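You operate a simulated robot arm through the tools that you are given. There is no shell and no other tool. Be economical: measure what you need, move in short steps, check, and stop when the job is done.

Carry out the task below with a simulated two-armed robot. There is one attempt and no reset: what you move stays moved.

Task
Tap the proud core flush and cap the white roll with the orange disc.
Fine: use the grey rubber mallet and put it back; the discs lie in the packing drawer, shut it again; the disc lies flat on the clamped white roll. Where these are worked on the way, their far stop is far enough and under half their travel is too little: packing drawer.
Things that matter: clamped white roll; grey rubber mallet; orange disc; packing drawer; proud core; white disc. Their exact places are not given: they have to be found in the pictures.

It is judged by the outcome, as a careful person would: the job done as asked, and still so three seconds after it is handed in. It fails if anything else is knocked over, pushed out of place, dropped, spilled or broken. Lids that push on must go on centred and level and be pressed home; caps that screw on are set level and turned clockwise until they are tight.

Robot
Two 7-joint arms with two-finger parallel grippers on one trunk, on a base that drives. Base frame: it is fixed to the floor where the robot stands at the start and does not move with it; the origin is under the middle of the robot, x ahead of it, y to its left, z up. Units: mm, degrees, N and s.
The left shoulder is at the start at [50, 161, 1198], the right one opposite. Places, roughly: clamped white roll [-1100, 600, 800]; orange disc, white disc [500, -1250, 750]; packing drawer [500, -1200, 700]; proud core [-1100, 600, 900]. Payload 3.43 kg a hand.
The tool frame of a hand sits at the grasp point between the pads (the TCP): z along the fingers, y along the line on which they close. The tips reach 30 mm beyond it. The gripper opens to 94 mm. The fingers are 28 mm wide and 10 mm thick; the gripper's body (50 by 96 mm) begins 55 mm behind the TCP.
Orientation is that of the tool frame in the base frame, as a unit quaternion [x, y, z, w]. With the fingers straight down and closing along the base's y, the tool's x points along the base's -x, its y along +y and its z along -z.

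Tools
- The arms move only by the tool step_arm. It takes "left_increments", "right_increments" or both (then of equal length, played together; a hand with none holds still); each is a list of rows, each a list of 7 numbers: the shift along the base's x, y, z in mm, then the turn, a rotation vector about the base's x, y, z in degrees, then the finger opening in mm, from 0 to 94. In form: [[x, y, z, rx, ry, rz, hand], ...]. A call has 1 to 8 rows; each row is the pose to reach, as a shift and turn from the pose commanded when the call began. Rows are played at 5 a second. More than 50 mm and 8.6 degrees between two rows, or a gripper value outside its range, and nothing of the call is played. A pose out of reach is approached as far as the arm can. The call stops where the force on the tool passes 40 N (or 10 N more than at its start, if that is more) or the arm is blocked; 0.2 s more then pass. Each finger travels about 45 mm/s and halts on what it meets, pressing with about 34 N; the grip force reading is that of the motor and also rises with nothing between the fingers. The clock runs only during rows and for 0.2 s after the last one: add rows that repeat a pose to give the fingers time. The reply holds the time, the measured pose of the TCP, the force on the tool along the base axes, the opening and the grip force, in the units named above and with some noise, with the torque about the TCP (base axes, N m) and any sound that the robot's microphone picked up.
- Cameras (640 x 400 px; columns grow to the right, rows downward): "scene" is now at [121.3, -18, 1316.5]; the picture's right is [-0.22, -0.97, 0.00], its down [-0.61, 0.14, -0.78] and it looks along [0.76, -0.18, -0.62] (base axes); focal length 246 px, centre (320, 200). "left" rides on the left gripper at [76, -14, -103] in its tool frame; the picture's right is [0.18, 0.98, 0.00], its down [-0.75, 0.14, -0.64] and it looks along [-0.63, 0.12, 0.77] (tool axes); focal length 243 px, centre (320, 200). "right" rides on the right gripper at [76, 14, -103] in its tool frame; the picture's right is [-0.18, 0.98, 0.00], its down [-0.75, -0.14, -0.64] and it looks along [-0.63, -0.12, 0.77] (tool axes); focal length 243 px, centre (320, 200).
- camera(camera): a new picture of that camera. It takes no simulated time.
- slide_trunk(by): slides the trunk up (or, below 0, down) by that many mm; the arms and the scene camera ride with it, the base frame stays. It gives what a move gives, with no picture.
- drive_base(legs): drives the robot by 1 to 6 legs, each [ahead, left, turn to the left] in mm, mm and degrees, along the robot's own axes; the way and the turn of a leg run together, so that a leg with both is an arc; at most 1500 mm and 180 degrees a leg. The arms and the cameras ride along, it lands a little off, and it stops where it bumps. It gives what a move gives.
- turn_head(pan, tilt): turns the head with the scene camera to pan (to the left, within 80 degrees either way) and tilt (down, from -29 to 69), counted from straight ahead of the robot. It gives what a move gives.
- locate(camera, pixels): for up to 12 pixels [column, row] of the newest picture of that camera ("zoom" is the newest enlarged one), the place [x, y, z] in the base frame of the surface seen there, good to about 3 mm. It takes no simulated time.
- close_up(camera, box): a new picture of the part [left, top, right, bottom] of that camera's present view, enlarged. It takes no simulated time.
- finish_job(): hands the job in; it is judged then, once.

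Keep the steps short. Do not move on a guess: measure, check each grasp and each placing, and mend mistakes. In all there are 80 turns and 70 pictures (those below and enlarged ones count). Leave the grippers open and the arms clear of the work at the hand-in unless told otherwise, and finish with a single line.

The tools are called after ">>>" as a command line: name --argument value ..., lists and objects as JSON in quotes. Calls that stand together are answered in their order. step_arm: Moves the arms, as the interface text tells. Its arguments: {"type":"object","properties":{"left_increments":{"type":"array","items":{"type":"array","items":{"type":"number"}}},"right_increments":{"type":"array","items":{"type":"array","items":{"type":"number"}}}},"required":[]} The other tools are called the same way: slide_trunk (by) slides the trunk up or down; drive_base (legs) drives the base; turn_head (pan, tilt) turns the head that bears the scene camera; camera (camera) takes a picture; locate (camera, pixels) gives the place of the surface under pixels of a picture; close_up (camera, box) takes an enlarged picture of a part of a camera's view; finish_job () hands the job in.

At the start:

```text
clock: 0.0
left_ee_pos: [437.1, 71.0, 1146.9]
left_ee_rot: [-0.001, 1.0, 0.0, 0.001]
left_force: [-0.2, 0.7, -0.9]
left_wrist_torque: [-0.01, -0.01, -0.01]
left_width: 94.2
left_finger_force: 0.2
right_ee_pos: [372.2, -291.4, 1174.6]
right_ee_rot: [-0.001, 1.0, 0.0, 0.0]
right_force: [0.0, 0.4, 0.1]
right_wrist_torque: [0.02, 0.0, 0.01]
right_width: 93.9
right_finger_force: 0.1
trunk travel left (down, up): [-225.0, 42.0]
robot x, y, heading: [1.2, 2.2, 0.0]
head pan, tilt: [-13.0, 38.5]
```

scene: 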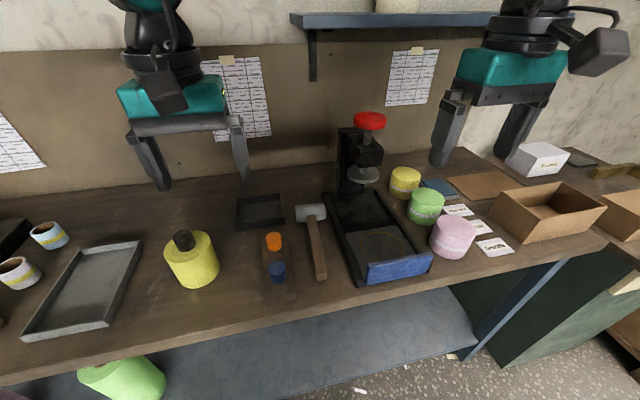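
right: 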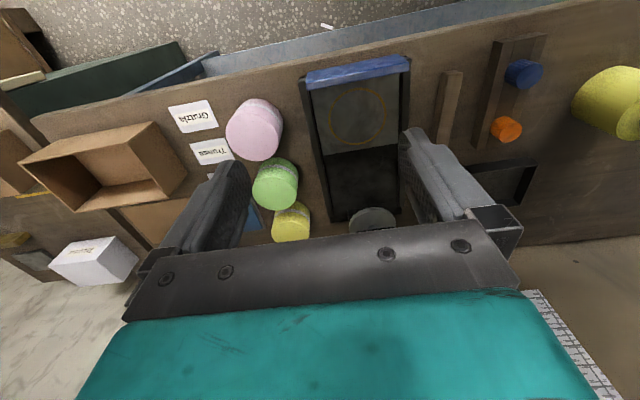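
left: 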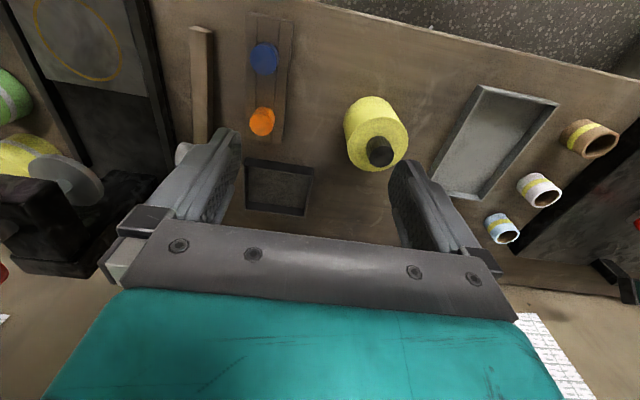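

I see a grey mallet on the bench at about (312,225). The white roll is behind me and the drawer is off to the right. First I'll measure the mallet in an enlarged picture.

>>> close_up --camera "scene" --box '[230, 180, 390, 300]'

>>> locate --camera "scene" --pixels '[[300, 213], [311, 212], [323, 210], [312, 225], [316, 250], [321, 275], [340, 260], [275, 241], [278, 272], [300, 260], [190, 240], [350, 290]]'

>>> turn_head --pan -70 --tilt 30

>>> camera --camera "scene"

```text
3.33 times, centred on (310, 240) of scene
```

zoom: 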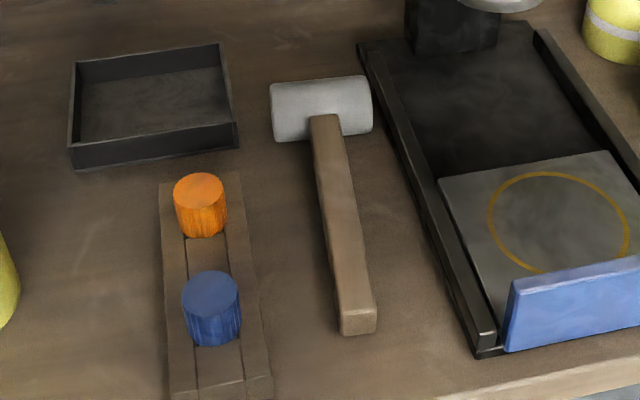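

```text
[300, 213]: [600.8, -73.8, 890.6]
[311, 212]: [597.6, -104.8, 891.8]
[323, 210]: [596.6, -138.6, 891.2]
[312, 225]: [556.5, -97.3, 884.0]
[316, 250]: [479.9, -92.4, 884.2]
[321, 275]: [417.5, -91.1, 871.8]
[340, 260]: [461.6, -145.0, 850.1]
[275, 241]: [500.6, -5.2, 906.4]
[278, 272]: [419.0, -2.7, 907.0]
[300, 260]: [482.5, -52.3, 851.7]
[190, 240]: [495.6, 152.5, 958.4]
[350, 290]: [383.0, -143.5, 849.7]
```

```text
clock: 1.3
left_ee_pos: [437.3, 70.1, 1148.2]
left_ee_rot: [-0.001, 1.0, 0.0, 0.002]
left_force: [-1.1, 0.7, -0.7]
left_wrist_torque: [-0.01, 0.0, -0.01]
left_width: 93.7
left_finger_force: 0.1
right_ee_pos: [371.1, -291.8, 1174.4]
right_ee_rot: [-0.002, 1.0, 0.001, 0.0]
right_force: [0.7, 0.2, 1.3]
right_wrist_torque: [0.0, 0.01, -0.02]
right_width: 94.1
right_finger_force: 0.0
trunk travel left (down, up): [-225.0, 42.0]
robot x, y, heading: [1.7, 1.4, -0.2]
head pan, tilt: [-70.0, 30.0]
```

```text
65 pictures are left
```

scene: 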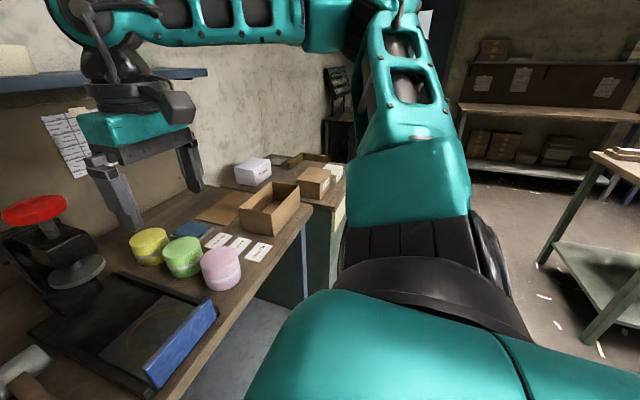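

The bench top here is at z≈850 and the mallet handle runs along x near y≈-95. Before grasping I want to see the clamped roll, so I'll back off and turn toward it.

>>> drive_base --legs '[[-250, 0, 0], [0, 0, 150]]'

>>> turn_head --pan 0 --tilt 30

>>> camera --camera "scene"

```text
clock: 9.2
left_ee_pos: [-662.1, 158.5, 1149.1]
left_ee_rot: [0.966, -0.259, -0.001, -0.001]
left_force: [-0.2, -0.3, 0.5]
left_wrist_torque: [0.0, -0.01, 0.03]
left_width: 94.0
left_finger_force: 0.0
right_ee_pos: [-425.6, 438.1, 1173.8]
right_ee_rot: [0.966, -0.26, 0.0, 0.001]
right_force: [0.1, -0.1, 0.4]
right_wrist_torque: [0.03, 0.0, -0.02]
right_width: 93.9
right_finger_force: 0.1
trunk travel left (down, up): [-225.0, 42.0]
robot x, y, heading: [-251.5, -1.3, 149.8]
head pan, tilt: [-70.0, 30.0]
```

```text
clock: 10.7
left_ee_pos: [-662.1, 158.1, 1147.9]
left_ee_rot: [0.966, -0.26, -0.002, 0.0]
left_force: [0.6, -0.2, -0.5]
left_wrist_torque: [-0.01, -0.02, 0.01]
left_width: 94.3
left_finger_force: 0.1
right_ee_pos: [-425.8, 438.1, 1173.5]
right_ee_rot: [0.966, -0.259, 0.0, 0.001]
right_force: [-0.4, -0.2, 0.8]
right_wrist_torque: [0.01, -0.01, 0.01]
right_width: 94.0
right_finger_force: 0.1
trunk travel left (down, up): [-225.0, 42.0]
robot x, y, heading: [-247.7, -1.3, 149.7]
head pan, tilt: [0.0, 30.0]
```

```text
64 pictures are left
```

scene: 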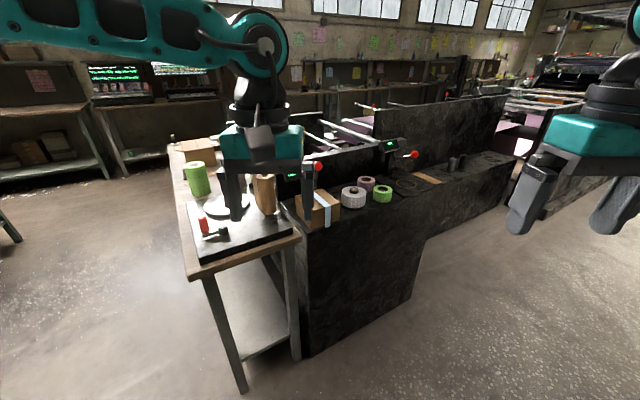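

The table ahead at (235,220) appears to hold the clamped roll, partly hidden by the left hand. I'll zoom in on it and measure.

>>> close_up --camera "scene" --box '[160, 130, 320, 290]'

>>> locate --camera "scene" --pixels '[[222, 205], [214, 209], [195, 270], [295, 238], [240, 250], [205, 230], [175, 150], [197, 180], [240, 200], [200, 262]]'

>>> camera --camera "left"

```text
2.50 times, centred on (240, 210) of scene
```

zoom: 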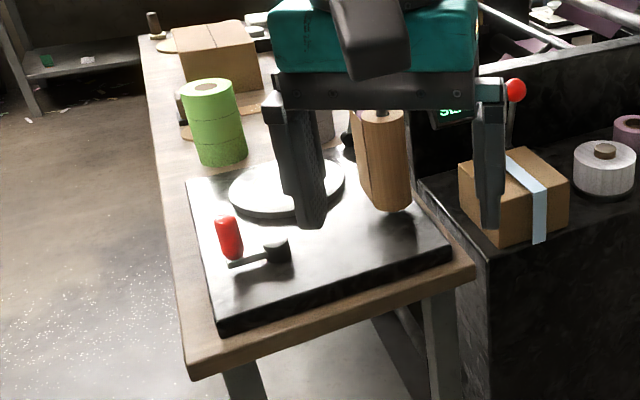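

```text
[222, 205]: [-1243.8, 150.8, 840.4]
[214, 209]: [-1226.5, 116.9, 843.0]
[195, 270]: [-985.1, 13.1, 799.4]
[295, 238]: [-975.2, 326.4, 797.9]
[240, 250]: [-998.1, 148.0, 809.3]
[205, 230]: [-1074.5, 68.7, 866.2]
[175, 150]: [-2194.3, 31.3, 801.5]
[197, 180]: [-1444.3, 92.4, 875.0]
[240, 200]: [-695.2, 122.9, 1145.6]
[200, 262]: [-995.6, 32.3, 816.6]
```

```text
62 pictures are left
```

left: 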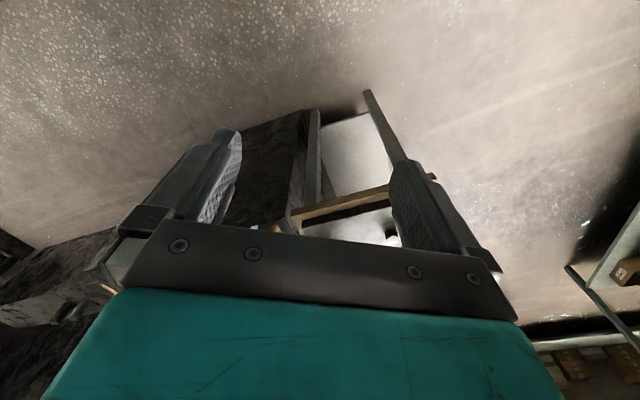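

The given place [-1100,600] matches the black cabinet, near pixel (353,196). I'll zoom in there.

>>> close_up --camera "scene" --box '[300, 130, 460, 230]'

>>> locate --camera "scene" --pixels '[[352, 190], [353, 198], [366, 183], [382, 189], [411, 184], [330, 220], [360, 230], [340, 280], [304, 255], [405, 200], [415, 155], [390, 146]]'

```text
4.00 times, centred on (380, 180) of scene
```

zoom: 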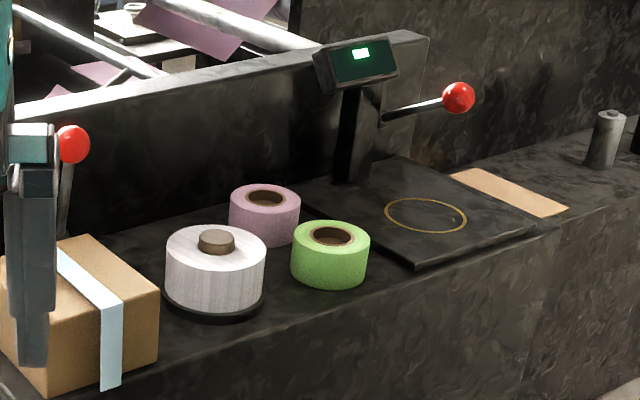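

```text
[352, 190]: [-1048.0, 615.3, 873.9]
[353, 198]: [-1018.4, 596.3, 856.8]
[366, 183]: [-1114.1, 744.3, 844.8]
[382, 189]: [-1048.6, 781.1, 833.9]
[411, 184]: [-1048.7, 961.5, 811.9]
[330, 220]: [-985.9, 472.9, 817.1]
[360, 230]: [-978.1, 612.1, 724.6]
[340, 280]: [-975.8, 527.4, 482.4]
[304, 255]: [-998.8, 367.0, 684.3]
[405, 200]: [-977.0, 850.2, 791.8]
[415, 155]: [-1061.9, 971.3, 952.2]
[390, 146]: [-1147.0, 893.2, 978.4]
```

The white roll with its proud core is at about (-1045, 612), top z≈862, 70 mm from the cabinet edge at x=-977. Green and pink rolls and a box stand next to it. I'll go back to the bench and take the mallet by the two faces of its head with the right hand, so the tap comes straight down under the hand.

>>> drive_base --legs '[[0, 0, -149.7], [310, 0, 0]]'

>>> turn_head --pan -10 --tilt 45

>>> close_up --camera "scene" --box '[240, 130, 400, 230]'

>>> camera --camera "scene"

```text
clock: 18.9
left_ee_pos: [495.8, 83.4, 1147.5]
left_ee_rot: [-0.01, 1.0, -0.001, 0.001]
left_force: [0.6, -0.2, 0.2]
left_wrist_torque: [0.01, 0.0, 0.02]
left_width: 93.9
left_finger_force: 0.1
right_ee_pos: [438.3, -278.7, 1174.2]
right_ee_rot: [-0.01, 1.0, 0.001, 0.0]
right_force: [0.3, 0.3, 0.2]
right_wrist_torque: [0.02, 0.03, 0.01]
right_width: 93.7
right_finger_force: 0.2
trunk travel left (down, up): [-225.0, 42.0]
robot x, y, heading: [61.1, 6.9, 1.0]
head pan, tilt: [0.0, 30.0]
```

```text
clock: 19.6
left_ee_pos: [494.6, 83.4, 1147.1]
left_ee_rot: [-0.01, 1.0, 0.0, 0.002]
left_force: [-0.1, -0.3, -0.6]
left_wrist_torque: [-0.01, -0.01, 0.04]
left_width: 94.0
left_finger_force: 0.1
right_ee_pos: [438.0, -278.8, 1175.4]
right_ee_rot: [-0.011, 1.0, 0.001, 0.0]
right_force: [0.5, -0.7, 0.1]
right_wrist_torque: [-0.03, 0.04, -0.01]
right_width: 94.0
right_finger_force: 0.0
trunk travel left (down, up): [-225.0, 42.0]
robot x, y, heading: [59.0, 4.6, 1.1]
head pan, tilt: [-10.0, 45.0]
```

```text
4.00 times, centred on (320, 180) of scene
```

zoom: 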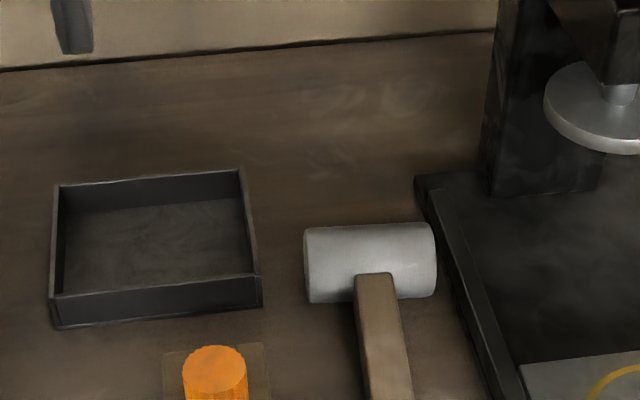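

```text
59 pictures are left
```

scene: 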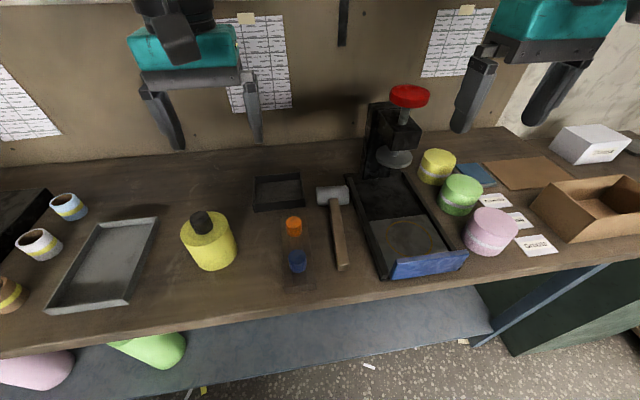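

I'll measure the head edges, the press rail beside it and the bench level.

>>> locate --camera "zoom" --pixels '[[312, 235], [345, 235], [385, 232], [425, 230], [425, 285], [320, 290], [372, 285], [388, 350], [449, 215], [462, 255], [455, 300], [275, 260]]'

>>> locate --camera "scene" --pixels '[[408, 92], [341, 266], [339, 235], [406, 135], [397, 158]]'

```text
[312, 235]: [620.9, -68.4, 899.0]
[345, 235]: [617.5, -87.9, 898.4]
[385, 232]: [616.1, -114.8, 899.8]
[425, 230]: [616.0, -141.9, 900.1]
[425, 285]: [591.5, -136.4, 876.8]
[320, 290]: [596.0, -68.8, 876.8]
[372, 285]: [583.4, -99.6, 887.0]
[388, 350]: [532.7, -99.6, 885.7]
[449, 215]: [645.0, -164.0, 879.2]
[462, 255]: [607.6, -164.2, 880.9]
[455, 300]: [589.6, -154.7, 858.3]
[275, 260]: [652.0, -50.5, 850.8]
```

```text
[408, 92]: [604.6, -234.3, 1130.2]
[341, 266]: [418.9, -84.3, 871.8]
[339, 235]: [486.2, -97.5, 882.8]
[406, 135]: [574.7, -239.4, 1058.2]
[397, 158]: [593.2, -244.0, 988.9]
```

The head is about 86 mm long (y -64…-150), centred near (613,-107), axis z 875 and yawed about -4.5°. The press rail beside it is 880 high, so I'll grip only the upper part of the head. I'll bring the right hand above it first.

>>> step_arm --right_increments '[[0, 43, 0, 0, 0, -1.5, 94], [0, 86, 0, 0, 0, -3, 94], [0, 129, 0, 0, 0, -4.5, 94], [0, 172, 0, 0, 0, -5.7, 94], [44, 172, 0, 0, 0, -5.7, 94], [88, 172, 0, 0, 0, -5.7, 94], [132, 172, 0, 0, 0, -5.7, 94], [155, 172, 0, 0, 0, -5.7, 94]]'

>>> step_arm --right_increments '[[0, 0, -40, 0, 0, 0, 94], [0, 0, -80, 0, 0, 0, 94], [0, 0, -120, 0, 0, 0, 94], [10, 0, -160, 0, 0, 0, 94], [20, 0, -200, 0, 0, 0, 94], [20, 0, -200, 0, 0, 0, 94]]'

>>> camera --camera "right"

```text
clock: 21.4
left_ee_pos: [492.5, 84.0, 1149.8]
left_ee_rot: [-0.01, 1.0, 0.0, 0.001]
left_force: [-0.6, -0.1, 0.8]
left_wrist_torque: [-0.05, -0.03, 0.01]
left_width: 94.0
left_finger_force: 0.0
right_ee_pos: [549.5, -144.5, 1163.9]
right_ee_rot: [0.039, 0.999, 0.002, 0.001]
right_force: [-0.7, -0.3, 0.6]
right_wrist_torque: [-0.02, -0.05, 0.02]
right_width: 93.9
right_finger_force: 0.1
right hand out of reach, approached as far as the arm can: row 6, 7, 8
trunk travel left (down, up): [-225.0, 42.0]
robot x, y, heading: [63.4, 3.2, 0.7]
head pan, tilt: [-10.0, 45.0]
```

```text
clock: 22.8
left_ee_pos: [493.6, 83.2, 1147.7]
left_ee_rot: [-0.011, 1.0, 0.001, 0.001]
left_force: [0.0, 0.5, 0.3]
left_wrist_torque: [-0.03, 0.0, 0.01]
left_width: 94.0
left_finger_force: 0.2
right_ee_pos: [544.7, -170.4, 979.1]
right_ee_rot: [0.039, 0.999, 0.001, 0.0]
right_force: [0.1, 1.5, -0.4]
right_wrist_torque: [0.0, 0.01, 0.0]
right_width: 94.2
right_finger_force: 0.1
right hand out of reach, approached as far as the arm can: row 4, 5, 6
trunk travel left (down, up): [-225.0, 42.0]
robot x, y, heading: [60.0, 4.5, 1.3]
head pan, tilt: [-10.0, 45.0]
```

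```text
58 pictures are left
```

right: 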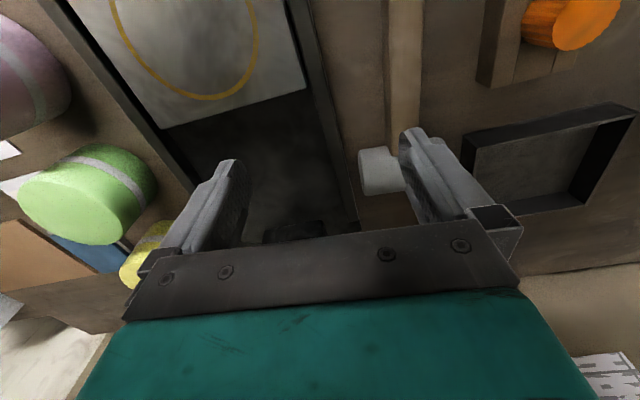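

The hand stopped short because it ran out of reach. I'll drive the robot left and then a little ahead, so the mallet lies in the right hand's comfortable zone.

>>> drive_base --legs '[[0, 65, -1], [70, 0, 0]]'

>>> camera --camera "right"

```text
clock: 24.3
left_ee_pos: [510.2, 140.7, 1146.8]
left_ee_rot: [-0.002, 1.0, 0.0, 0.001]
left_force: [-1.5, -0.6, 0.5]
left_wrist_torque: [-0.02, -0.04, 0.04]
left_width: 94.1
left_finger_force: 0.0
right_ee_pos: [556.4, -115.9, 980.7]
right_ee_rot: [0.049, 0.999, 0.001, 0.001]
right_force: [-1.9, 0.1, -0.5]
right_wrist_torque: [0.02, -0.05, -0.01]
right_width: 94.0
right_finger_force: 0.1
trunk travel left (down, up): [-225.0, 42.0]
robot x, y, heading: [74.2, 72.3, 0.3]
head pan, tilt: [-10.0, 45.0]
stopped in leg 2: the robot was blocked; the commanded pose is now the measured one
```

```text
57 pictures are left
```

right: 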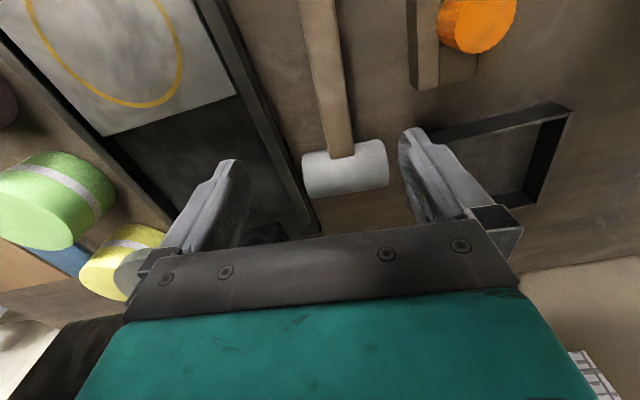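

The base is blocked at x≈74. The hand's reach is better lower relative to the shoulder, so I'll measure the mallet from here and raise the trunk.

>>> locate --camera "right" --pixels '[[304, 160], [306, 185], [387, 145], [387, 175], [345, 165], [348, 188], [340, 140], [328, 80], [311, 205], [400, 205]]'

>>> slide_trunk --by 40

>>> step_arm --right_increments '[[0, 0, -30, 0, 0, 0, 94], [10, 3, -40, 0, 0, 0, 94], [25, 6, -40, 0, 0, 0, 94], [40, 9, -40, 0, 0, 0, 94], [57, 9, -40, 0, 0, 0, 94], [57, 9, -40, 0, 0, 0, 94]]'

```text
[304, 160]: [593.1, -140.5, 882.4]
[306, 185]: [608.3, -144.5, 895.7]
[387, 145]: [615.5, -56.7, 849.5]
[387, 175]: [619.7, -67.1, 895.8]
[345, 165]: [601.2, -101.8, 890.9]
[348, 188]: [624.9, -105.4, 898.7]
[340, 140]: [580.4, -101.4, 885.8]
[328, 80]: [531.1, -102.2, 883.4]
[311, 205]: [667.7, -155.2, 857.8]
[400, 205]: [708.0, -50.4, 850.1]
```

```text
clock: 25.2
left_ee_pos: [511.0, 141.4, 1186.9]
left_ee_rot: [-0.001, 1.0, 0.0, -0.001]
left_force: [-0.5, 0.7, 0.3]
left_wrist_torque: [-0.01, 0.01, -0.01]
left_width: 94.1
left_finger_force: 0.1
right_ee_pos: [556.1, -114.4, 1019.4]
right_ee_rot: [0.049, 0.999, 0.0, 0.0]
right_force: [-0.1, 1.1, 0.8]
right_wrist_torque: [0.01, -0.02, 0.01]
right_width: 93.9
right_finger_force: 0.1
trunk travel left (down, up): [-265.0, 2.0]
robot x, y, heading: [74.3, 70.2, 0.1]
head pan, tilt: [-10.0, 45.0]
```

```text
clock: 26.6
left_ee_pos: [510.4, 141.9, 1187.6]
left_ee_rot: [-0.002, 1.0, 0.001, 0.0]
left_force: [0.2, -0.9, -0.2]
left_wrist_torque: [0.0, 0.02, -0.02]
left_width: 94.1
left_finger_force: 0.0
right_ee_pos: [569.7, -138.1, 1004.9]
right_ee_rot: [0.049, 0.999, 0.002, 0.0]
right_force: [-0.7, 0.3, -0.2]
right_wrist_torque: [0.01, -0.02, -0.01]
right_width: 94.0
right_finger_force: 0.1
right hand out of reach, approached as far as the arm can: row 1, 2, 3, 4, 5, 6
trunk travel left (down, up): [-265.0, 2.0]
robot x, y, heading: [72.6, 68.7, -0.1]
head pan, tilt: [-10.0, 45.0]
```

Lowering the hand was out of reach even though it had room, so the limit comes from a joint posture and a lower trunk should help. I'll retract both hands up and back first, then lower the trunk.

>>> step_arm --right_increments '[[-10, 0, 20, 0, 0, 0, 94], [-40, -10, 50, 0, 0, 0, 94], [-80, -20, 80, 0, 0, 0, 94], [-120, -40, 110, 0, 0, 0, 94], [-150, -60, 140, 0, 0, 0, 94], [-170, -80, 160, 0, 0, 0, 94]]' --left_increments '[[-25, 10, 0, 0, 0, 0, 94], [-50, 20, 0, 0, 0, 0, 94], [-75, 30, 0, 0, 0, 0, 94], [-100, 40, 20, 0, 0, 0, 94], [-125, 50, 40, 0, 0, 0, 94], [-150, 60, 40, 0, 0, 0, 94]]'

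>>> slide_trunk --by -180

```text
refused: row 3 steps farther than a row can; nothing moved
```

```text
clock: 27.9
left_ee_pos: [509.8, 140.4, 1067.9]
left_ee_rot: [0.0, 1.0, 0.001, 0.0]
left_force: [-1.3, 0.3, -0.4]
left_wrist_torque: [0.04, -0.02, -0.01]
left_width: 94.0
left_finger_force: 0.1
right_ee_pos: [571.0, -138.6, 891.8]
right_ee_rot: [0.05, 0.999, 0.001, 0.001]
right_force: [-3.9, 0.5, 8.4]
right_wrist_torque: [-0.45, 0.3, -0.17]
right_width: 94.0
right_finger_force: 0.0
trunk travel left (down, up): [-146.0, 121.0]
robot x, y, heading: [75.3, 69.5, -0.1]
head pan, tilt: [-10.0, 45.0]
stopped: the force on the tool passed its limit (the readings are from after the stop); the commanded pose is now the measured one
```

The arm move was refused but the trunk still went down, and the right hand touched something at z 892. I should have waited for that reply. I'll lift the hand off and look.

>>> step_arm --right_increments '[[0, 0, 25, 0, 0, 0, 94], [0, 0, 50, 0, 0, 0, 94]]'

>>> camera --camera "right"

>>> camera --camera "scene"

```text
clock: 28.4
left_ee_pos: [511.8, 141.1, 1068.5]
left_ee_rot: [-0.001, 1.0, 0.002, 0.0]
left_force: [0.4, -0.8, -0.3]
left_wrist_torque: [-0.02, 0.02, -0.01]
left_width: 94.1
left_finger_force: 0.0
right_ee_pos: [571.1, -138.1, 941.0]
right_ee_rot: [0.049, 0.999, 0.0, -0.001]
right_force: [0.2, -0.6, 0.7]
right_wrist_torque: [-0.03, -0.03, 0.02]
right_width: 94.2
right_finger_force: 0.1
trunk travel left (down, up): [-146.0, 121.0]
robot x, y, heading: [75.0, 72.3, -0.0]
head pan, tilt: [-10.0, 45.0]
```

```text
56 pictures are left
```

right: 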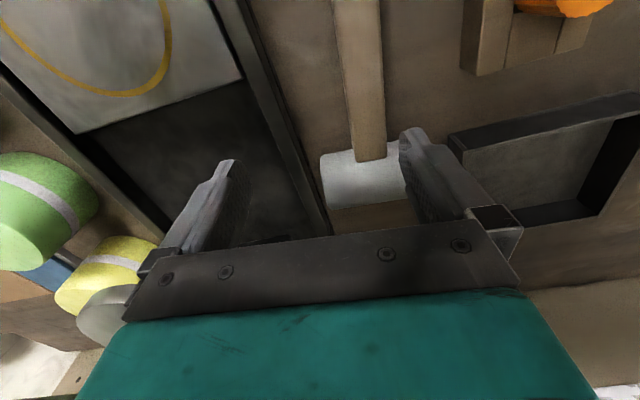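

```text
55 pictures are left
```

scene: 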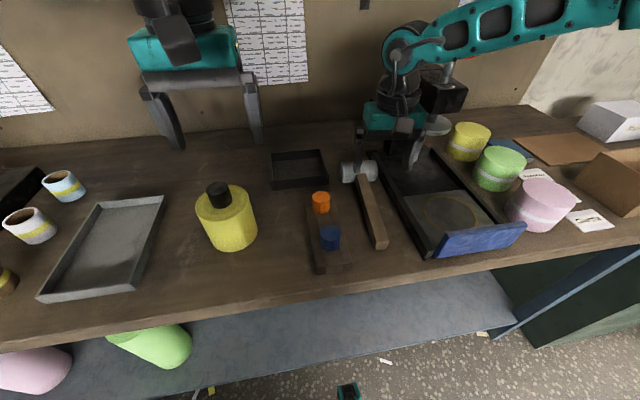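

Nothing looks displaced. The finger had only touched down near the mallet head. I'll now step the hand inboard and forward at this height and measure the mallet again.

>>> locate --camera "right" --pixels '[[323, 165], [326, 195], [365, 180], [362, 155], [357, 90], [385, 175]]'

>>> step_arm --right_increments '[[0, 10, 10, 0, 0, 0, 94], [10, 20, 10, 0, 0, 0, 94], [25, 32, 10, 0, 0, 0, 94], [42, 32, 10, 0, 0, 0, 94], [42, 32, 10, 0, 0, 0, 94]]'

>>> camera --camera "right"

```text
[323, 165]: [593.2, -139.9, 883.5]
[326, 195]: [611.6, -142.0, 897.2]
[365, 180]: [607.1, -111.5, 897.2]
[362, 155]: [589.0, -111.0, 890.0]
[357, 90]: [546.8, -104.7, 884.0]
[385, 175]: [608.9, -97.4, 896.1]
```

```text
clock: 29.6
left_ee_pos: [511.3, 141.2, 1067.4]
left_ee_rot: [-0.002, 1.0, 0.001, 0.0]
left_force: [0.4, 0.1, -0.8]
left_wrist_torque: [0.0, -0.02, -0.03]
left_width: 94.1
left_finger_force: 0.2
right_ee_pos: [590.4, -123.9, 957.2]
right_ee_rot: [0.049, 0.999, 0.001, 0.0]
right_force: [-0.5, 0.0, -0.2]
right_wrist_torque: [0.02, -0.03, -0.01]
right_width: 94.0
right_finger_force: 0.1
right hand out of reach, approached as far as the arm can: row 3, 4, 5
trunk travel left (down, up): [-146.0, 121.0]
robot x, y, heading: [73.5, 69.9, 0.1]
head pan, tilt: [-10.0, 45.0]
```

```text
54 pictures are left
```

right: 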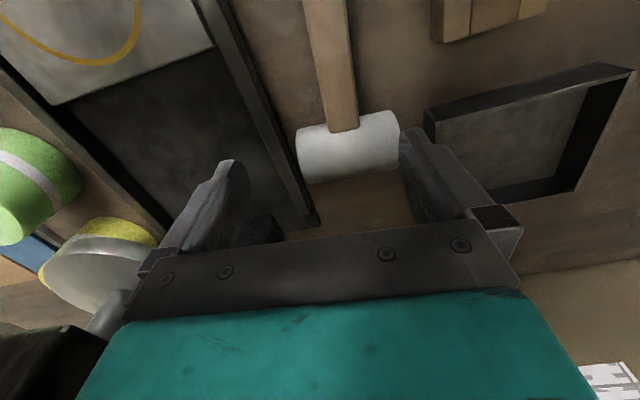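

Lowering the trunk helped: reach went from x 570 to 590. I'll repeat it, raising the hand first.

>>> step_arm --right_increments '[[-10, -5, 35, 0, 0, 0, 94], [-20, -10, 70, 0, 0, 0, 94], [-20, -10, 70, 0, 0, 0, 94]]' --left_increments '[[-20, 0, 35, 0, 0, 0, 94], [-40, 0, 65, 0, 0, 0, 94], [-40, 0, 65, 0, 0, 0, 94]]'

```text
clock: 30.4
left_ee_pos: [471.0, 141.4, 1133.4]
left_ee_rot: [-0.001, 1.0, 0.001, -0.001]
left_force: [0.2, 0.9, -0.2]
left_wrist_torque: [0.01, 0.01, 0.04]
left_width: 94.1
left_finger_force: 0.1
right_ee_pos: [570.3, -133.6, 1028.4]
right_ee_rot: [0.049, 0.999, 0.0, 0.0]
right_force: [-0.2, 0.9, -0.1]
right_wrist_torque: [-0.01, -0.04, -0.01]
right_width: 93.9
right_finger_force: 0.1
trunk travel left (down, up): [-146.0, 121.0]
robot x, y, heading: [73.7, 70.9, 0.2]
head pan, tilt: [-10.0, 45.0]
```

Right hand is at z 1028. Next the trunk goes down 80.

>>> slide_trunk --by -80

>>> step_arm --right_increments '[[0, 10, 5, 0, 0, 0, 94], [10, 20, 5, 0, 0, 0, 94], [25, 26, 5, 0, 0, 0, 94], [41, 26, 5, 0, 0, 0, 94], [41, 26, 5, 0, 0, 0, 94]]'

```text
clock: 31.6
left_ee_pos: [471.5, 141.2, 1053.1]
left_ee_rot: [-0.002, 1.0, 0.001, 0.0]
left_force: [-0.3, 0.3, 0.2]
left_wrist_torque: [0.01, -0.04, 0.01]
left_width: 93.9
left_finger_force: 0.1
right_ee_pos: [570.2, -132.7, 947.4]
right_ee_rot: [0.049, 0.999, 0.0, 0.0]
right_force: [0.2, -0.3, 0.6]
right_wrist_torque: [0.02, 0.04, 0.05]
right_width: 93.9
right_finger_force: 0.1
trunk travel left (down, up): [-66.0, 201.0]
robot x, y, heading: [75.1, 70.0, -0.1]
head pan, tilt: [-10.0, 45.0]
```

```text
clock: 32.8
left_ee_pos: [471.0, 142.7, 1053.3]
left_ee_rot: [-0.002, 1.0, 0.001, 0.0]
left_force: [0.7, -0.4, -0.9]
left_wrist_torque: [0.01, 0.02, 0.03]
left_width: 94.2
left_finger_force: 0.0
right_ee_pos: [596.8, -119.0, 952.5]
right_ee_rot: [0.049, 0.999, 0.0, 0.001]
right_force: [1.0, -0.3, -0.4]
right_wrist_torque: [0.0, 0.0, -0.02]
right_width: 94.3
right_finger_force: 0.1
right hand out of reach, approached as far as the arm can: row 3, 4, 5
trunk travel left (down, up): [-66.0, 201.0]
robot x, y, heading: [77.0, 69.7, 0.1]
head pan, tilt: [-10.0, 45.0]
```

Still 15 mm short, mostly inboard. I'll drive the base 40 mm more to the left and then re-aim.

>>> drive_base --legs '[[0, 40, 0]]'

>>> step_arm --right_increments '[[0, -15, 0, 0, 0, 0, 94], [8, -27, 0, 0, 0, 0, 94], [16, -27, 0, 0, 0, 0, 94], [16, -27, 0, 0, 0, 0, 94]]'

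>>> camera --camera "right"

```text
clock: 33.7
left_ee_pos: [471.4, 182.3, 1053.2]
left_ee_rot: [-0.002, 1.0, 0.001, 0.0]
left_force: [0.3, 0.1, 0.2]
left_wrist_torque: [0.0, 0.02, 0.02]
left_width: 94.0
left_finger_force: 0.1
right_ee_pos: [597.7, -78.2, 952.7]
right_ee_rot: [0.05, 0.999, 0.001, 0.001]
right_force: [-0.2, 0.4, 0.2]
right_wrist_torque: [0.01, 0.0, -0.03]
right_width: 94.1
right_finger_force: 0.1
trunk travel left (down, up): [-66.0, 201.0]
robot x, y, heading: [72.6, 108.4, 0.1]
head pan, tilt: [-10.0, 45.0]
```

```text
clock: 34.7
left_ee_pos: [471.6, 181.2, 1052.9]
left_ee_rot: [-0.001, 1.0, 0.001, 0.0]
left_force: [0.6, 0.6, -0.9]
left_wrist_torque: [0.0, 0.02, -0.01]
left_width: 94.1
left_finger_force: 0.1
right_ee_pos: [614.2, -105.0, 952.3]
right_ee_rot: [0.05, 0.999, 0.002, 0.001]
right_force: [-0.4, -0.5, -0.1]
right_wrist_torque: [-0.03, 0.04, -0.01]
right_width: 94.0
right_finger_force: 0.0
trunk travel left (down, up): [-66.0, 201.0]
robot x, y, heading: [73.7, 109.3, 0.2]
head pan, tilt: [-10.0, 45.0]
```

```text
53 pictures are left
```

right: 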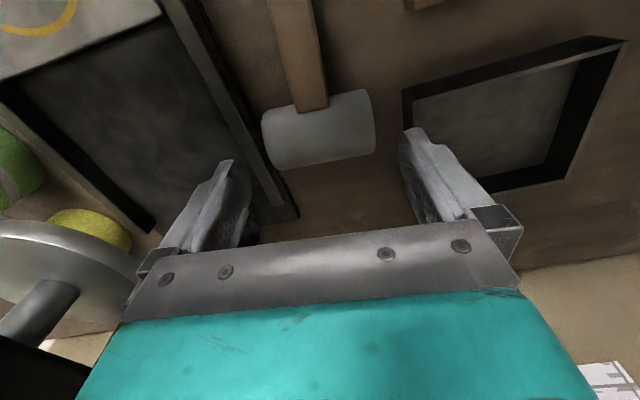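

The hand reached the spot. I'll measure the head's edges from this near view.

>>> close_up --camera "right" --box '[220, 70, 420, 195]'

>>> locate --camera "right" --pixels '[[265, 125], [268, 150], [275, 165], [300, 160], [362, 93], [371, 110], [373, 130], [373, 148], [345, 155], [320, 140], [319, 125], [312, 100]]'

```text
3.20 times, centred on (320, 132) of right
```

zoom: 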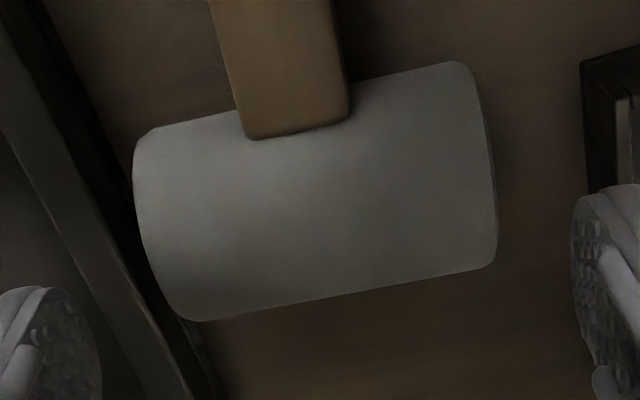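

```text
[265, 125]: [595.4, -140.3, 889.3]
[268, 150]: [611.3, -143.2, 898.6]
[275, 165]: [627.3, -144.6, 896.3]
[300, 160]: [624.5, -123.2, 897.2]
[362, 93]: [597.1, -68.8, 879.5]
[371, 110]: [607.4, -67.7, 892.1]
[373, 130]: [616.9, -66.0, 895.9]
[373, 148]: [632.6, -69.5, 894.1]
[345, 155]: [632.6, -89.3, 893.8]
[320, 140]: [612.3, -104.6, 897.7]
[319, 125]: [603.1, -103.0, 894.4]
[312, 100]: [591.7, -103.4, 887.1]
```

The head is centred at (615,-105.5), 81 mm long and yawed about -4°, so the hand is aligned. I'll turn it 1.5°, go down to TCP z≈912 with the tips just above the rail, and close.

>>> step_arm --right_increments '[[1, 0, -20, 0, 0, 1.5, 94], [1, 0, -34, 0, 0, 1.5, 94], [1, 0, -41, 0, 0, 1.5, 94], [1, 0, -41, 0, 0, 1.5, 85], [1, 0, -41, 0, 0, 1.5, 76], [1, 0, -41, 0, 0, 1.5, 74], [1, 0, -41, 0, 0, 1.5, 74]]'

>>> camera --camera "right"

```text
clock: 36.3
left_ee_pos: [471.1, 181.8, 1053.1]
left_ee_rot: [-0.002, 1.0, 0.001, 0.0]
left_force: [0.5, 0.8, 0.7]
left_wrist_torque: [0.03, 0.02, 0.01]
left_width: 93.7
left_finger_force: 0.1
right_ee_pos: [614.9, -105.9, 911.8]
right_ee_rot: [0.036, 0.999, 0.002, 0.0]
right_force: [-0.4, -0.6, 0.4]
right_wrist_torque: [-0.15, 0.02, -0.01]
right_width: 79.7
right_finger_force: 33.2
trunk travel left (down, up): [-66.0, 201.0]
robot x, y, heading: [72.2, 110.9, 0.2]
head pan, tilt: [-10.0, 45.0]
```

```text
51 pictures are left
```

right: 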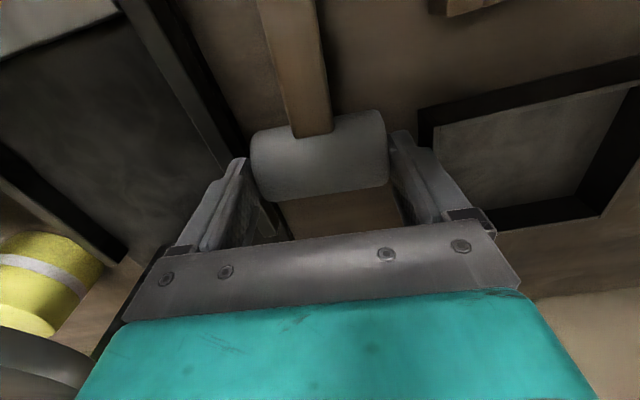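

Gripped at 79.7 mm with 33 N. I'll lift a little and check that the handle doesn't droop.

>>> step_arm --right_increments '[[0, 0, 20, 0, 0, 0, 72], [0, 0, 50, 0, 0, 0, 72], [0, 0, 80, 0, 0, 0, 72], [0, 0, 80, 0, 0, 0, 72]]'

>>> camera --camera "right"

>>> camera --camera "scene"

```text
clock: 37.3
left_ee_pos: [472.0, 181.9, 1053.6]
left_ee_rot: [-0.002, 1.0, 0.001, -0.001]
left_force: [-0.1, 0.1, 0.3]
left_wrist_torque: [0.02, -0.02, 0.02]
left_width: 93.9
left_finger_force: 0.1
right_ee_pos: [614.4, -105.7, 992.6]
right_ee_rot: [0.037, 0.999, 0.001, 0.001]
right_force: [0.0, 0.4, -3.2]
right_wrist_torque: [-0.02, -0.04, 0.02]
right_width: 79.8
right_finger_force: 34.2
trunk travel left (down, up): [-66.0, 201.0]
robot x, y, heading: [73.5, 109.7, 0.1]
head pan, tilt: [-10.0, 45.0]
```

```text
50 pictures are left
```

right: 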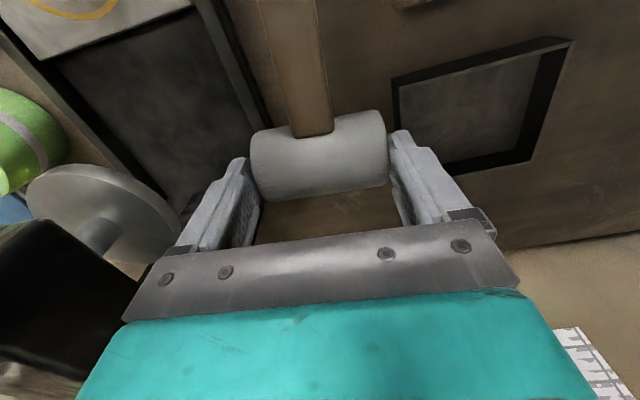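

```text
49 pictures are left
```

scene: 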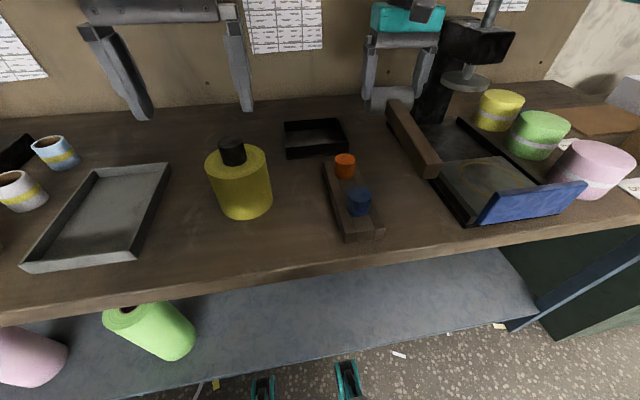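

The mallet is held level and weighs 3.2 N. It rested with TCP (615,-106,912), so its head bottom is 62 mm below the TCP. I'll pull the hand back and up, then drive to the roll.

>>> step_arm --right_increments '[[-40, 0, 10, 0, 0, 0, 72], [-80, 0, 20, 0, 0, 0, 72], [-120, 0, 30, 0, 0, 0, 72], [-120, 0, 30, 0, 0, 0, 72]]'

>>> drive_base --legs '[[-250, 0, 0], [0, 0, 180], [350, 0, 0], [0, -343, 0]]'

>>> turn_head --pan -18 --tilt 35

>>> camera --camera "scene"

```text
clock: 38.3
left_ee_pos: [471.2, 180.9, 1053.7]
left_ee_rot: [-0.002, 1.0, 0.0, 0.0]
left_force: [-0.2, -0.1, 1.2]
left_wrist_torque: [-0.03, -0.01, 0.01]
left_width: 94.1
left_finger_force: 0.1
right_ee_pos: [494.6, -106.3, 1021.9]
right_ee_rot: [0.037, 0.999, 0.001, 0.0]
right_force: [-0.7, -0.7, -2.8]
right_wrist_torque: [0.02, -0.03, 0.0]
right_width: 79.5
right_finger_force: 33.9
trunk travel left (down, up): [-66.0, 201.0]
robot x, y, heading: [74.4, 111.1, -0.1]
head pan, tilt: [-10.0, 45.0]
```

```text
clock: 51.2
left_ee_pos: [-923.1, 385.1, 1053.8]
left_ee_rot: [1.0, 0.0, 0.0, 0.002]
left_force: [-0.8, 0.7, 0.2]
left_wrist_torque: [-0.01, 0.0, 0.04]
left_width: 94.2
left_finger_force: 0.1
right_ee_pos: [-946.7, 673.6, 1022.7]
right_ee_rot: [0.999, -0.038, -0.001, 0.001]
right_force: [0.5, -0.1, -2.7]
right_wrist_torque: [0.03, 0.07, 0.02]
right_width: 79.8
right_finger_force: 33.9
trunk travel left (down, up): [-66.0, 201.0]
robot x, y, heading: [-527.0, 456.7, 179.9]
head pan, tilt: [-10.0, 45.0]
```

```text
clock: 51.9
left_ee_pos: [-924.1, 385.8, 1053.5]
left_ee_rot: [1.0, 0.0, 0.0, 0.0]
left_force: [0.3, 0.0, -0.2]
left_wrist_torque: [0.0, -0.02, 0.01]
left_width: 94.1
left_finger_force: 0.1
right_ee_pos: [-946.0, 672.8, 1021.8]
right_ee_rot: [0.999, -0.038, -0.001, 0.0]
right_force: [-0.4, 0.2, -2.5]
right_wrist_torque: [-0.01, 0.02, -0.02]
right_width: 79.4
right_finger_force: 34.3
trunk travel left (down, up): [-66.0, 201.0]
robot x, y, heading: [-526.7, 451.1, 179.7]
head pan, tilt: [-18.0, 35.0]
```

```text
48 pictures are left
```

scene: 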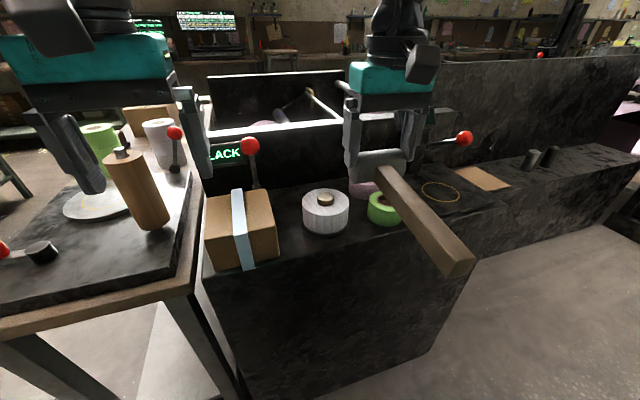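

The roll and its core are clearly visible at (325,205). I'll zoom in and measure them.

>>> close_up --camera "scene" --box '[285, 175, 365, 245]'

>>> locate --camera "zoom" --pixels '[[318, 178], [275, 190], [360, 185], [318, 160], [320, 197], [200, 190], [470, 180], [318, 265], [320, 128], [320, 330], [320, 430], [420, 380]]'

```text
5.71 times, centred on (325, 210) of scene
```

zoom: 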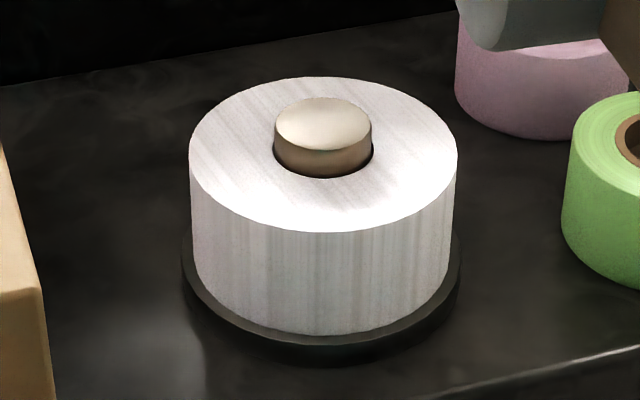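

```text
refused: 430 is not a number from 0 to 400
```

>>> locate --camera "zoom" --pixels '[[323, 122], [280, 124], [366, 122], [323, 101], [323, 145], [323, 172], [195, 160], [452, 150], [323, 227], [323, 80], [240, 140], [400, 190]]'

```text
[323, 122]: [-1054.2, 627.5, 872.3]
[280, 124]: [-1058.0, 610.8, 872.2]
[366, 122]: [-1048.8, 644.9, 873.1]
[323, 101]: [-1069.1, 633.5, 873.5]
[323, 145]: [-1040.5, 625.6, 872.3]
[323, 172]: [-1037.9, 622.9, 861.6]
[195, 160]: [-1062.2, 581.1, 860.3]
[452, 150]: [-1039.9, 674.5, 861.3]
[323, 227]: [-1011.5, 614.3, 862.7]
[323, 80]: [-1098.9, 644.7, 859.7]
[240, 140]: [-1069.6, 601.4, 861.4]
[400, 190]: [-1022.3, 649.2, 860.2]
```

The core is centred at (-1054,628) with its top at 872.5, and the roll top is at 861, so it stands about 12 mm proud. I'll drive 50 mm ahead and bring the head over the core.

>>> drive_base --legs '[[50, 0, 0]]'

>>> step_arm --right_increments '[[-20, -20, 0, 0, 0, 0, 72], [-40, -40, 0, 0, 0, 0, 72], [-55, -45, -20, 0, 0, 0, 72], [-55, -45, -50, 0, 0, 0, 72], [-55, -45, -50, 0, 0, 0, 72]]'

>>> close_up --camera "scene" --box '[270, 140, 430, 270]'

```text
clock: 52.8
left_ee_pos: [-973.6, 384.8, 1052.8]
left_ee_rot: [1.0, 0.0, 0.001, 0.0]
left_force: [-0.6, 0.5, 0.0]
left_wrist_torque: [-0.03, -0.03, 0.01]
left_width: 94.1
left_finger_force: 0.2
right_ee_pos: [-997.1, 672.4, 1020.6]
right_ee_rot: [0.999, -0.037, 0.0, 0.001]
right_force: [-0.1, 0.4, -3.6]
right_wrist_torque: [0.02, 0.02, 0.01]
right_width: 79.5
right_finger_force: 34.2
trunk travel left (down, up): [-66.0, 201.0]
robot x, y, heading: [-576.2, 457.5, 179.8]
head pan, tilt: [-18.0, 35.0]
```

```text
clock: 54.0
left_ee_pos: [-973.4, 385.5, 1052.4]
left_ee_rot: [1.0, 0.001, 0.001, 0.001]
left_force: [0.1, -0.3, 1.1]
left_wrist_torque: [0.01, -0.01, 0.02]
left_width: 94.2
left_finger_force: 0.0
right_ee_pos: [-1050.3, 628.5, 971.2]
right_ee_rot: [0.999, -0.039, -0.002, 0.001]
right_force: [0.2, 0.3, -3.6]
right_wrist_torque: [0.01, 0.09, 0.0]
right_width: 79.5
right_finger_force: 34.1
trunk travel left (down, up): [-66.0, 201.0]
robot x, y, heading: [-575.8, 453.0, 180.3]
head pan, tilt: [-18.0, 35.0]
```

```text
3.08 times, centred on (350, 205) of scene
```

zoom: 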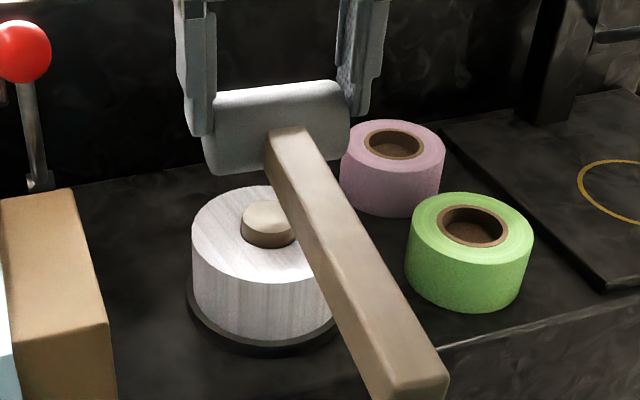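

The head is above the core. I'll shift 4 mm and make a first tap down to TCP z≈925, where flush is about 923, then rise.

>>> step_arm --right_increments '[[-4, 0, -15, 0, 0, 0, 72], [-4, 0, -46, 0, 0, 0, 72], [-4, 0, 0, 0, 0, 0, 72]]'

>>> close_up --camera "scene" --box '[270, 140, 430, 270]'

```text
clock: 54.8
left_ee_pos: [-972.6, 385.3, 1053.4]
left_ee_rot: [1.0, 0.0, 0.0, 0.001]
left_force: [-0.7, 0.9, -0.3]
left_wrist_torque: [0.01, 0.05, -0.01]
left_width: 94.0
left_finger_force: 0.0
right_ee_pos: [-1053.7, 627.0, 970.2]
right_ee_rot: [0.999, -0.038, -0.001, 0.001]
right_force: [0.5, -0.3, -3.8]
right_wrist_torque: [0.0, -0.01, 0.02]
right_width: 79.5
right_finger_force: 34.3
trunk travel left (down, up): [-66.0, 201.0]
robot x, y, heading: [-575.0, 457.2, 179.9]
head pan, tilt: [-18.0, 35.0]
```

```text
3.08 times, centred on (350, 205) of scene
```

zoom: 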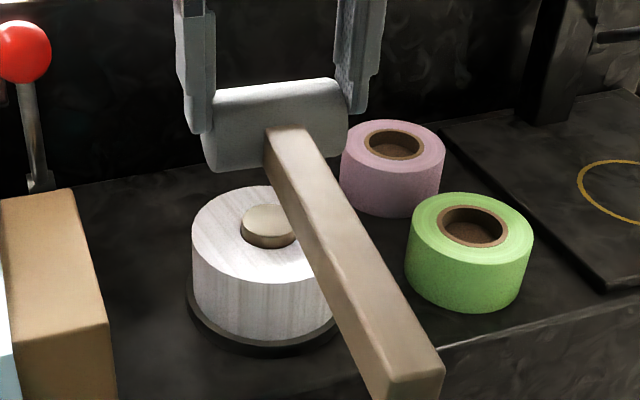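

The core seems a bit lower. I'll measure how much remains.

>>> close_up --camera "scene" --box '[310, 190, 360, 221]'

>>> locate --camera "zoom" --pixels '[[330, 220], [300, 240], [360, 200], [100, 200], [200, 370], [330, 390]]'

```text
12.80 times, centred on (335, 206) of scene
```

zoom: 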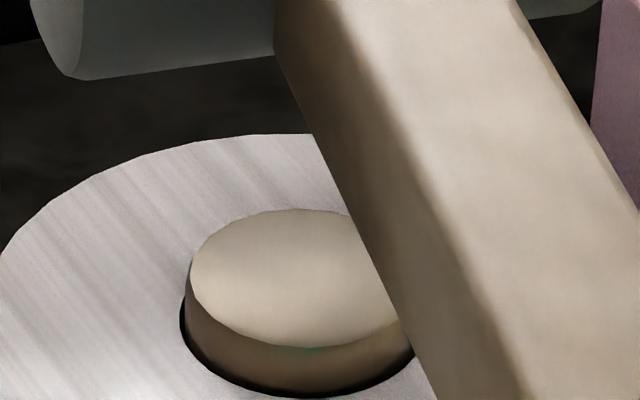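

```text
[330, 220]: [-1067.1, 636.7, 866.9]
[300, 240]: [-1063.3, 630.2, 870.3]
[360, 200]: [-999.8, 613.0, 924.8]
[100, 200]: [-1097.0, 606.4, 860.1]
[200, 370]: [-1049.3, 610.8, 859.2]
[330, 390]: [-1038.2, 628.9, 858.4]
```

It went down some 4 mm. I'll tap twice more, slightly deeper.

>>> step_arm --right_increments '[[0, 0, -15, 0, 0, 0, 72], [0, 0, -49, 0, 0, 0, 72], [0, 0, -15, 0, 0, 0, 72], [0, 0, -51, 0, 0, 0, 72], [0, 0, 0, 0, 0, 0, 72]]'

>>> close_up --camera "scene" --box '[310, 190, 360, 221]'

>>> locate --camera "zoom" --pixels '[[280, 240], [300, 270], [300, 300], [320, 320], [100, 200], [200, 380], [100, 300]]'

```text
refused: row 5 steps farther than a row can; nothing moved
```

```text
12.80 times, centred on (335, 206) of scene
```

zoom: 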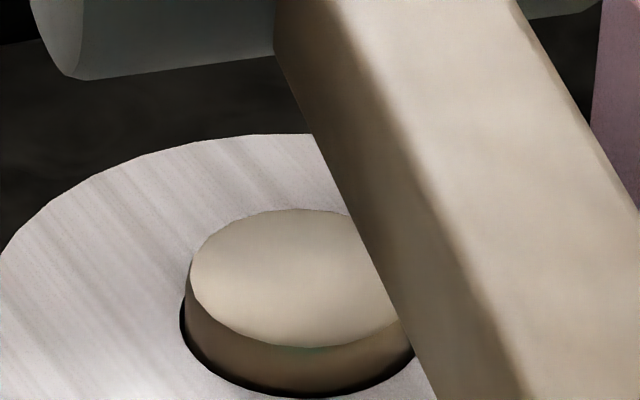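

```text
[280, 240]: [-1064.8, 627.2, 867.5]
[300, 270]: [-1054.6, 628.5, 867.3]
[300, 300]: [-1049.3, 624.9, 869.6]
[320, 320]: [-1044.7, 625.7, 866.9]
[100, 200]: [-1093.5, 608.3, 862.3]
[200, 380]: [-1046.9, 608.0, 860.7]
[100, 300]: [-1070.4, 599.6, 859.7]
```

Refused because the last step was over 50 mm. I'll send it again with a smaller rise.

>>> step_arm --right_increments '[[0, 0, -15, 0, 0, 0, 72], [0, 0, -49, 0, 0, 0, 72], [0, 0, -15, 0, 0, 0, 72], [0, 0, -51, 0, 0, 0, 72], [0, 0, -10, 0, 0, 0, 72], [0, 0, 0, 0, 0, 0, 72]]'

>>> close_up --camera "scene" --box '[310, 190, 360, 221]'

>>> locate --camera "zoom" --pixels '[[280, 240], [300, 270], [300, 300], [320, 320], [100, 200], [200, 380], [100, 300]]'

```text
clock: 56.2
left_ee_pos: [-972.8, 386.1, 1053.4]
left_ee_rot: [1.0, 0.0, -0.001, 0.001]
left_force: [0.0, 0.5, -0.3]
left_wrist_torque: [0.01, 0.0, -0.02]
left_width: 94.0
left_finger_force: 0.1
right_ee_pos: [-1055.0, 627.8, 970.7]
right_ee_rot: [0.999, -0.038, 0.001, 0.0]
right_force: [-0.4, 0.6, -3.5]
right_wrist_torque: [-0.03, 0.04, 0.01]
right_width: 80.0
right_finger_force: 33.8
trunk travel left (down, up): [-66.0, 201.0]
robot x, y, heading: [-574.1, 454.1, 180.0]
head pan, tilt: [-18.0, 35.0]
```

```text
12.80 times, centred on (335, 206) of scene
```

zoom: 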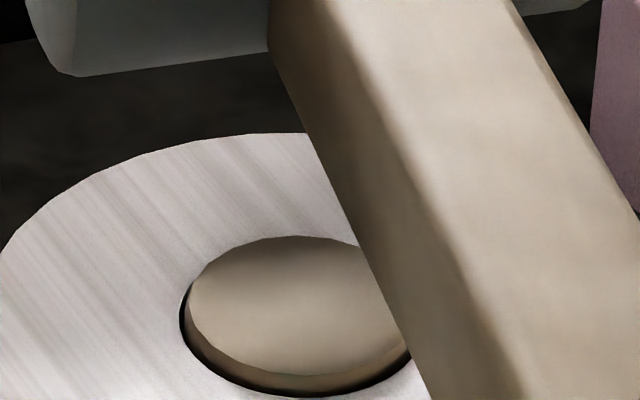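

```text
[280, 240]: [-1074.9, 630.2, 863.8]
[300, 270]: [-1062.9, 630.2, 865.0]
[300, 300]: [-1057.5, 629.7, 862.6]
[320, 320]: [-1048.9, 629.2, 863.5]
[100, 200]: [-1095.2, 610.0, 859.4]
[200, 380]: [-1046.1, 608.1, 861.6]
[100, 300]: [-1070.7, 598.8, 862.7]
```

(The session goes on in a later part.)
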